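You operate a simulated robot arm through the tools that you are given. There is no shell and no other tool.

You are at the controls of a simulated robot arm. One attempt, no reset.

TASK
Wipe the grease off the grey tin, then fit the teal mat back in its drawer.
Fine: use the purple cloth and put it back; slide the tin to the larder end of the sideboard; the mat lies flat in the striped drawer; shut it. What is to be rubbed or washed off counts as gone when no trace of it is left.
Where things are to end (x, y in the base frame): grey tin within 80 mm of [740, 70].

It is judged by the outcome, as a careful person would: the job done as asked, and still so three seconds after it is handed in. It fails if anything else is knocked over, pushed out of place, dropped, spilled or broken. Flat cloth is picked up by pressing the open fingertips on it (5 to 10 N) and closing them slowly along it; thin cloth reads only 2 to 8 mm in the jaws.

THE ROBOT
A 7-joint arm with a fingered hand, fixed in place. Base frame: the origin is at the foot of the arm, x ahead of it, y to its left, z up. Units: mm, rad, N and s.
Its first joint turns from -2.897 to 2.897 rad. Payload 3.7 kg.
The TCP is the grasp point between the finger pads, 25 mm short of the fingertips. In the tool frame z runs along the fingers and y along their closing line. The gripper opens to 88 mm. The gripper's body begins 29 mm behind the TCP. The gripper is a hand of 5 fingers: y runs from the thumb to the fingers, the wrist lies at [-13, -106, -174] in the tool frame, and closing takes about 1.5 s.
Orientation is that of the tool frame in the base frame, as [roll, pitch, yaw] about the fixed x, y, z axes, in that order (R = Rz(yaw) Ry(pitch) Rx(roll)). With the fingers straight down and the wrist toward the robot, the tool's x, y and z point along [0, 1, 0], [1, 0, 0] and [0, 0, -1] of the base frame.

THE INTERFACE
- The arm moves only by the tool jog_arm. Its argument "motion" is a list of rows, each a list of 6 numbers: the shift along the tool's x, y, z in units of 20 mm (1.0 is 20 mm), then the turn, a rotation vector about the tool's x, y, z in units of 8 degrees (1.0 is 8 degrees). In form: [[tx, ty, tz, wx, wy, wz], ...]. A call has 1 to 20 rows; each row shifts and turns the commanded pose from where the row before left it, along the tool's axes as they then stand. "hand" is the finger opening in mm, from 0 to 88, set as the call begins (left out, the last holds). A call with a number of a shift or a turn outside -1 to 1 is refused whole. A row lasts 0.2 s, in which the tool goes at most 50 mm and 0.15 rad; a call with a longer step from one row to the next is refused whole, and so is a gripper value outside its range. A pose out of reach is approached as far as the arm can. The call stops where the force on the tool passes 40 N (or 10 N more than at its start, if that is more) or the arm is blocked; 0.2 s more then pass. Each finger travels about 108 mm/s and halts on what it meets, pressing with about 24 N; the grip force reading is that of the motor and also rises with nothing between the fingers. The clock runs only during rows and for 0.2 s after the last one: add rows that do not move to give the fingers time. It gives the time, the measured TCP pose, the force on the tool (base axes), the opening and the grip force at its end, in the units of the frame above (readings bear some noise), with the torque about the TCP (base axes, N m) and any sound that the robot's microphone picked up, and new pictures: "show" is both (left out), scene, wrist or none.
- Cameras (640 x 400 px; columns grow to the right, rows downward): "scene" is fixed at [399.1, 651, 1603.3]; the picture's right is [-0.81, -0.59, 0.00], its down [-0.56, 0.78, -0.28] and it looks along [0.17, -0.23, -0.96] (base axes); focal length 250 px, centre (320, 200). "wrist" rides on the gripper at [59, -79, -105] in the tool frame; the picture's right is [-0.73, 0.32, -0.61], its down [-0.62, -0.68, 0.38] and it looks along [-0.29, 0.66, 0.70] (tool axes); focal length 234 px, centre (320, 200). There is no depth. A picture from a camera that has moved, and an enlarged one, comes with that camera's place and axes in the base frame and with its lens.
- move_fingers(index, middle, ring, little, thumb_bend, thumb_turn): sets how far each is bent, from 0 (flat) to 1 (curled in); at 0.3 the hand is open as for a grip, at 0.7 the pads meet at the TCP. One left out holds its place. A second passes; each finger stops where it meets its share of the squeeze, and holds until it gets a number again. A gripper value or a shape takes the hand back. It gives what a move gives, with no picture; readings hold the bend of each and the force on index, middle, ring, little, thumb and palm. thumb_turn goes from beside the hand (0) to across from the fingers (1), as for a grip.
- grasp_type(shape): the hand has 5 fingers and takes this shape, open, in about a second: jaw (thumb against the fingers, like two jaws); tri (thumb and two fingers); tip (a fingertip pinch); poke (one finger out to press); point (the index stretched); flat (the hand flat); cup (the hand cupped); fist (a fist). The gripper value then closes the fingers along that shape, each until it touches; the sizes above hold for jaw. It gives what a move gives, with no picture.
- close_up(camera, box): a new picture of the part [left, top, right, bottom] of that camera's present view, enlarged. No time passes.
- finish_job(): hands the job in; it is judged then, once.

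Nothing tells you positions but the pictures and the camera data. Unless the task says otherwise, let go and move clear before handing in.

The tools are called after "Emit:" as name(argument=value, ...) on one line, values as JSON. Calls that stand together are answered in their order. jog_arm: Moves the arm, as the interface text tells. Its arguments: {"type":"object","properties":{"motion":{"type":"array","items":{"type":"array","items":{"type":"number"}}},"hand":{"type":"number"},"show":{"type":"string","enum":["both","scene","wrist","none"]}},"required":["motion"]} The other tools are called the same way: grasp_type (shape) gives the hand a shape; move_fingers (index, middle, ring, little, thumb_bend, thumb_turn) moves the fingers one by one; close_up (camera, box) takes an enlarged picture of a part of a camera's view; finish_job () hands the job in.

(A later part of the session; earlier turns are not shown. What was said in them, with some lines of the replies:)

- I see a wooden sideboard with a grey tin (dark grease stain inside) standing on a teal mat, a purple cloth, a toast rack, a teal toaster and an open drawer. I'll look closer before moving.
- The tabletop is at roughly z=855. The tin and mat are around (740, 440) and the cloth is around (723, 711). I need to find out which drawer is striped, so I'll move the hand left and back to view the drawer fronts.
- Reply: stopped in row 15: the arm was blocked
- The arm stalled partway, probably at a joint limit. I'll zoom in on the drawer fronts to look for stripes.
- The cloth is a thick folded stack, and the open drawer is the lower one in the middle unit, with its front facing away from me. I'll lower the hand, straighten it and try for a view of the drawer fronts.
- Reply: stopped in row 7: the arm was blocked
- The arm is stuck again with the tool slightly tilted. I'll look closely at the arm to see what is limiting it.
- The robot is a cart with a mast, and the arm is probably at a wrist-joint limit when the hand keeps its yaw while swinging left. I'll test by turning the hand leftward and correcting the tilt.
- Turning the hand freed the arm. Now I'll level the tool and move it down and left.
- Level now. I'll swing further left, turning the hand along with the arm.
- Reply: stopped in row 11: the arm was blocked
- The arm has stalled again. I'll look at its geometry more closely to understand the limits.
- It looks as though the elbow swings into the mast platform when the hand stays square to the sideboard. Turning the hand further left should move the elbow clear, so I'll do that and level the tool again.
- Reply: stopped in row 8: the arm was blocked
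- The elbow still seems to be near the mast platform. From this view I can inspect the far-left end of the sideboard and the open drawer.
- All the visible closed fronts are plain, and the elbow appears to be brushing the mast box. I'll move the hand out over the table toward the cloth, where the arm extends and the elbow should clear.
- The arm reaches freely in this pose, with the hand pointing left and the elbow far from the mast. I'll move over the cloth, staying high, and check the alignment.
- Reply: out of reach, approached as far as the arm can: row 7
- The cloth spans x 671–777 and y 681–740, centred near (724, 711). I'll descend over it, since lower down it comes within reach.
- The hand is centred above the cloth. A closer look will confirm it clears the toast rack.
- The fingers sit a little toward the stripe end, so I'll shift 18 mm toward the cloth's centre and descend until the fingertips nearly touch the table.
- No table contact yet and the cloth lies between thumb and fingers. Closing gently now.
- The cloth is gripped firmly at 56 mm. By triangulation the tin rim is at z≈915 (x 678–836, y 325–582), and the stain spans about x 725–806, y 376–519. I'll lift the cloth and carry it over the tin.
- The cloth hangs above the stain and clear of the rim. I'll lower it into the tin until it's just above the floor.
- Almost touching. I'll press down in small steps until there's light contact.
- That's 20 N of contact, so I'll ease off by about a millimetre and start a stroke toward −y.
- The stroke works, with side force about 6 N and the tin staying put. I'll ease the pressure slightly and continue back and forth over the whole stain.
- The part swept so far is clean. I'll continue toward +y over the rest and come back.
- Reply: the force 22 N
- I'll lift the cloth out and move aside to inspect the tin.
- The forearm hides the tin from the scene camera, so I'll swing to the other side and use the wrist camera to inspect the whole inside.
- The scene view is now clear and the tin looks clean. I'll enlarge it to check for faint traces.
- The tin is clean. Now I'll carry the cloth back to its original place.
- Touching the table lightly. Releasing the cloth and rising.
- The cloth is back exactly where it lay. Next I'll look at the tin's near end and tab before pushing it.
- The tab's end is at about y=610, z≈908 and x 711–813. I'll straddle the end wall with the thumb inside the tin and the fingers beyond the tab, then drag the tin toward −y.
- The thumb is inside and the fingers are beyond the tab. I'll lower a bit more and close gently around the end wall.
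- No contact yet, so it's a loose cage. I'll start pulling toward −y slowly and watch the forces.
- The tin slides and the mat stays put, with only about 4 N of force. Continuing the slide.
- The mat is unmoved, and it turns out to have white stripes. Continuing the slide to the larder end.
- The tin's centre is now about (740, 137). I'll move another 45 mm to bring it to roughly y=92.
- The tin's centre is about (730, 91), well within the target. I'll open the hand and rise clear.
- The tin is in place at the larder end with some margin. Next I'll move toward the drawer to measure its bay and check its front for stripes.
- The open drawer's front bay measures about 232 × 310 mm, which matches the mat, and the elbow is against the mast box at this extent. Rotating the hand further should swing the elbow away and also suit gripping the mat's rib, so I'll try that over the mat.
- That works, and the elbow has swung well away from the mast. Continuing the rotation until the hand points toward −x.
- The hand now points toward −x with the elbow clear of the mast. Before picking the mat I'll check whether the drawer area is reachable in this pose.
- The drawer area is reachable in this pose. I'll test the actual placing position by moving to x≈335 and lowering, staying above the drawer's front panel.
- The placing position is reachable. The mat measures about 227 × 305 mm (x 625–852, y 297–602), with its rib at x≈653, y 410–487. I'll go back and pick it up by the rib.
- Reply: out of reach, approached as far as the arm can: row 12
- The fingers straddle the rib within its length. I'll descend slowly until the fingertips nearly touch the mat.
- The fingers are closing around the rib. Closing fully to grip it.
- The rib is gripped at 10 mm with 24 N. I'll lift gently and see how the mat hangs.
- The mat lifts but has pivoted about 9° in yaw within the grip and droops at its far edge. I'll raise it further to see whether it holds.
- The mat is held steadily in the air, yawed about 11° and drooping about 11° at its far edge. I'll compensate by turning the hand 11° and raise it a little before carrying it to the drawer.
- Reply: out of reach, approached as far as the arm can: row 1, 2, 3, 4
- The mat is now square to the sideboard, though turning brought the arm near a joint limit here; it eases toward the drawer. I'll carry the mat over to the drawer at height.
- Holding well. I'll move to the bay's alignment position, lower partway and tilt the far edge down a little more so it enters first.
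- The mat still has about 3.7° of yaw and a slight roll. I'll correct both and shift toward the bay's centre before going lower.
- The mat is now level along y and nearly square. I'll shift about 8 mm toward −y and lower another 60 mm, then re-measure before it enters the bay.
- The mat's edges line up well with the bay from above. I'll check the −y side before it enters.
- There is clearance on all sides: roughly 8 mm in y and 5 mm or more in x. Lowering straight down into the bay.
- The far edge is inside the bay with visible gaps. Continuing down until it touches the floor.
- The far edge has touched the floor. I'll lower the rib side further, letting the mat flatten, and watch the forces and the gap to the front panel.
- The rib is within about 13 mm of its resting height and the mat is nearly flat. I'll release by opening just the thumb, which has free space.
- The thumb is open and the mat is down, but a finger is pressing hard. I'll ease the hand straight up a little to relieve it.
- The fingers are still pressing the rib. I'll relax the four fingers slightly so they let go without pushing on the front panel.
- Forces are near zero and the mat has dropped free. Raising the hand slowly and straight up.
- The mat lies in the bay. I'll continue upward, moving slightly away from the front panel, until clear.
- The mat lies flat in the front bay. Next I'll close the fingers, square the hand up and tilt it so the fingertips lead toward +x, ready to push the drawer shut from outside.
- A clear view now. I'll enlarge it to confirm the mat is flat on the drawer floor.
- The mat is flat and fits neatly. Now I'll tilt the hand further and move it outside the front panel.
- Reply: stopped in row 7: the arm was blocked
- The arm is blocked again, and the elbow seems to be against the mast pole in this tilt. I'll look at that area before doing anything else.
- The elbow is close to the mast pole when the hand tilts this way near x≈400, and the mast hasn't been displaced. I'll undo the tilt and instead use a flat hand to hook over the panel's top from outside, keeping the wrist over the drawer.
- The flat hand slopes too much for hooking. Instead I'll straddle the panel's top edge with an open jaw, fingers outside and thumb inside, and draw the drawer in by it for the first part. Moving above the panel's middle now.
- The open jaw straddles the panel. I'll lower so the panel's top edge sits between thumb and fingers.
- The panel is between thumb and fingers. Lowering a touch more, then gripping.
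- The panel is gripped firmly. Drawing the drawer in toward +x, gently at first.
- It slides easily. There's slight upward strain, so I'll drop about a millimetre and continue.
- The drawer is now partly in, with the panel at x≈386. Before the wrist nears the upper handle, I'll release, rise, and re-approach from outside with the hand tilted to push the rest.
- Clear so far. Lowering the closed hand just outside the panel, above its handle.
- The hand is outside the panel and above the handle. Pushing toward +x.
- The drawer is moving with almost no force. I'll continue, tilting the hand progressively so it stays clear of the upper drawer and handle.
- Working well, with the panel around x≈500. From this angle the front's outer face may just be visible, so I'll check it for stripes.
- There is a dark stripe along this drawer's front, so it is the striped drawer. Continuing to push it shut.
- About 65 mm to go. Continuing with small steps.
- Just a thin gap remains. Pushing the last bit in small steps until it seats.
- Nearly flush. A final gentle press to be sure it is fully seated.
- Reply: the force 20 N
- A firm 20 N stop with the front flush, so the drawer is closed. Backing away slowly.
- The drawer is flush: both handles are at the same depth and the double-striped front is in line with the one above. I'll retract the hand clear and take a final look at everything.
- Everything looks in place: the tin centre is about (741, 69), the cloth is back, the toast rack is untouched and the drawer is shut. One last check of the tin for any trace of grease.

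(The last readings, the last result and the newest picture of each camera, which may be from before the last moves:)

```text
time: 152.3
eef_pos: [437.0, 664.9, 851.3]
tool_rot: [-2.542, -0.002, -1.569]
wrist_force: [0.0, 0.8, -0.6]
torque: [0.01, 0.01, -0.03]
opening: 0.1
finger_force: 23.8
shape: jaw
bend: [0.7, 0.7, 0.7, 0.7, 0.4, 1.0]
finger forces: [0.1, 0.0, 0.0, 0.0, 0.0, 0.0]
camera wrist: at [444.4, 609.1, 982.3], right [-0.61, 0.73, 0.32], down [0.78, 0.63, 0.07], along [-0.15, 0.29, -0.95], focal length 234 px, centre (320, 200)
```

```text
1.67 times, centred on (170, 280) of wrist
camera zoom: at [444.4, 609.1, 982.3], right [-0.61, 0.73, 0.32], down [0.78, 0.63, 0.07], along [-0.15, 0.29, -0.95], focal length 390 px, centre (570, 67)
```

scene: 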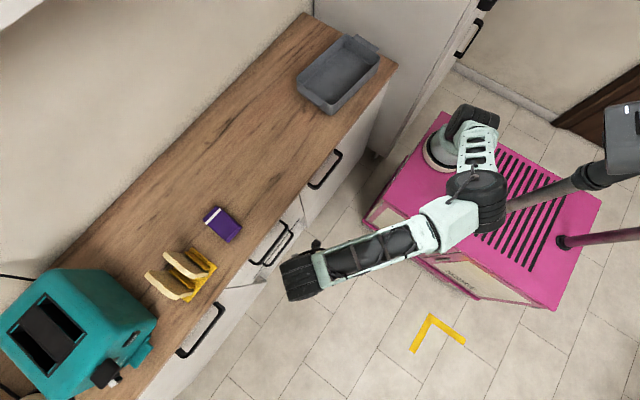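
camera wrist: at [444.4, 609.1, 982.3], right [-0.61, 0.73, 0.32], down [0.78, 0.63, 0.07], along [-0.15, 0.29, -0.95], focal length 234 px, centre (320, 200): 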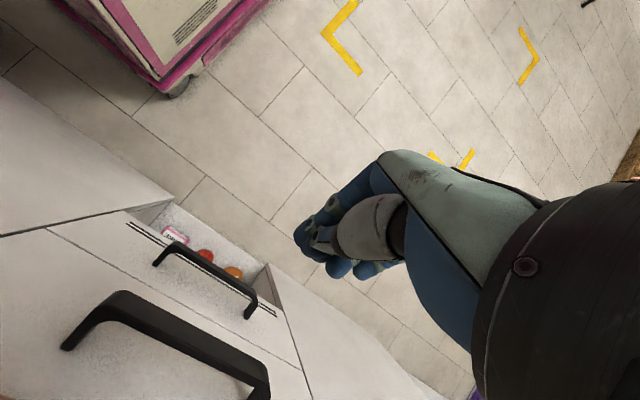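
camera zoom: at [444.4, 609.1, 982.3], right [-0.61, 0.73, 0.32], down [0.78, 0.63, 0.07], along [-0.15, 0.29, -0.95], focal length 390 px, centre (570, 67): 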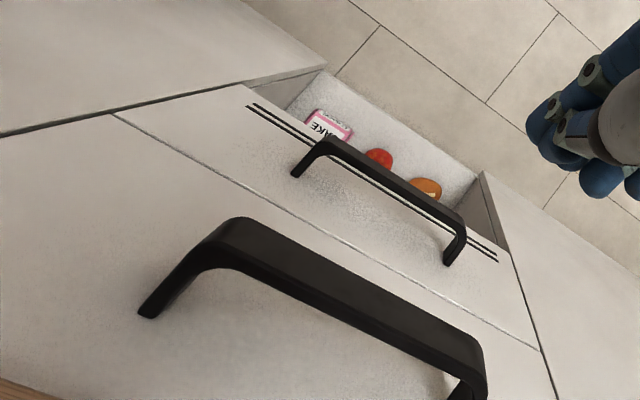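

The striped front is flush. The tin floor has a faint mottling that is probably rendering texture, so I'll enlarge further to be sure.

Emit:
close_up(camera="scene", box=[312, 42, 372, 82])

Emit:
close_up(camera="scene", box=[315, 65, 365, 105])

```text
10.00 times, centred on (342, 62) of scene
camera zoom: at [399.1, 651.0, 1603.3], right [-0.81, -0.59, 0.0], down [-0.56, 0.78, -0.28], along [0.17, -0.23, -0.96], focal length 2506 px, centre (100, 1580)
```

zoom: 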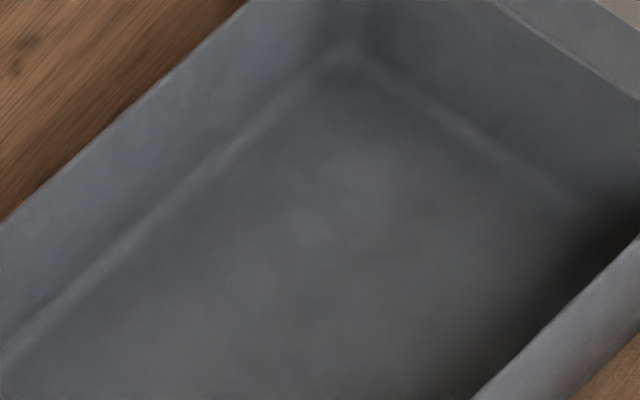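

```text
10.00 times, centred on (340, 85) of scene
camera zoom: at [399.1, 651.0, 1603.3], right [-0.81, -0.59, 0.0], down [-0.56, 0.78, -0.28], along [0.17, -0.23, -0.96], focal length 2506 px, centre (120, 1350)
```

zoom: 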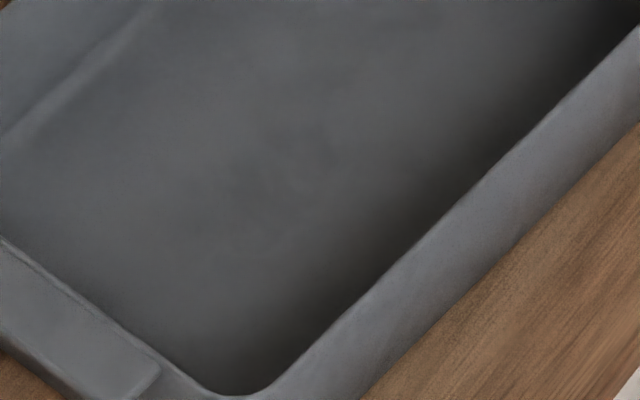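

The floor of the tin is smooth with no spots or outline left, and all the other requirements check out. Handing in.

Emit:
finish_job()

```text
The job is handed in.
```

The grease is off the grey tin, the teal mat lies flat in the striped drawer, and the drawer is shut. I've handed the job in; no verdict came back.

- **Tin:** I wiped the grease off with the purple cloth and found no trace in enlarged pictures. I then slid the tin to the larder end. Its centre is at about (741, 69), roughly 1 mm from the target.
- **Cloth:** it is back where it lay beside the toast rack.
- **Mat:** it sits in the drawer's front bay. When I let go of it, one finger wedged against the drawer front for a moment and nudged the drawer slightly further out.
- **Drawer:** I drew it in by its front panel, then pushed it until it met a firm stop. Its front is level with the drawer above. I could only see the stripes on its front once it was mostly shut. The other sideboard fronts I could see were plain.

The toast rack and toaster look untouched, and the arm is clear of everything. While I was first finding a way round, the arm stalled several times with its elbow close to or against the robot's own mast. As far as the pictures show, the mast was not moved out of place.
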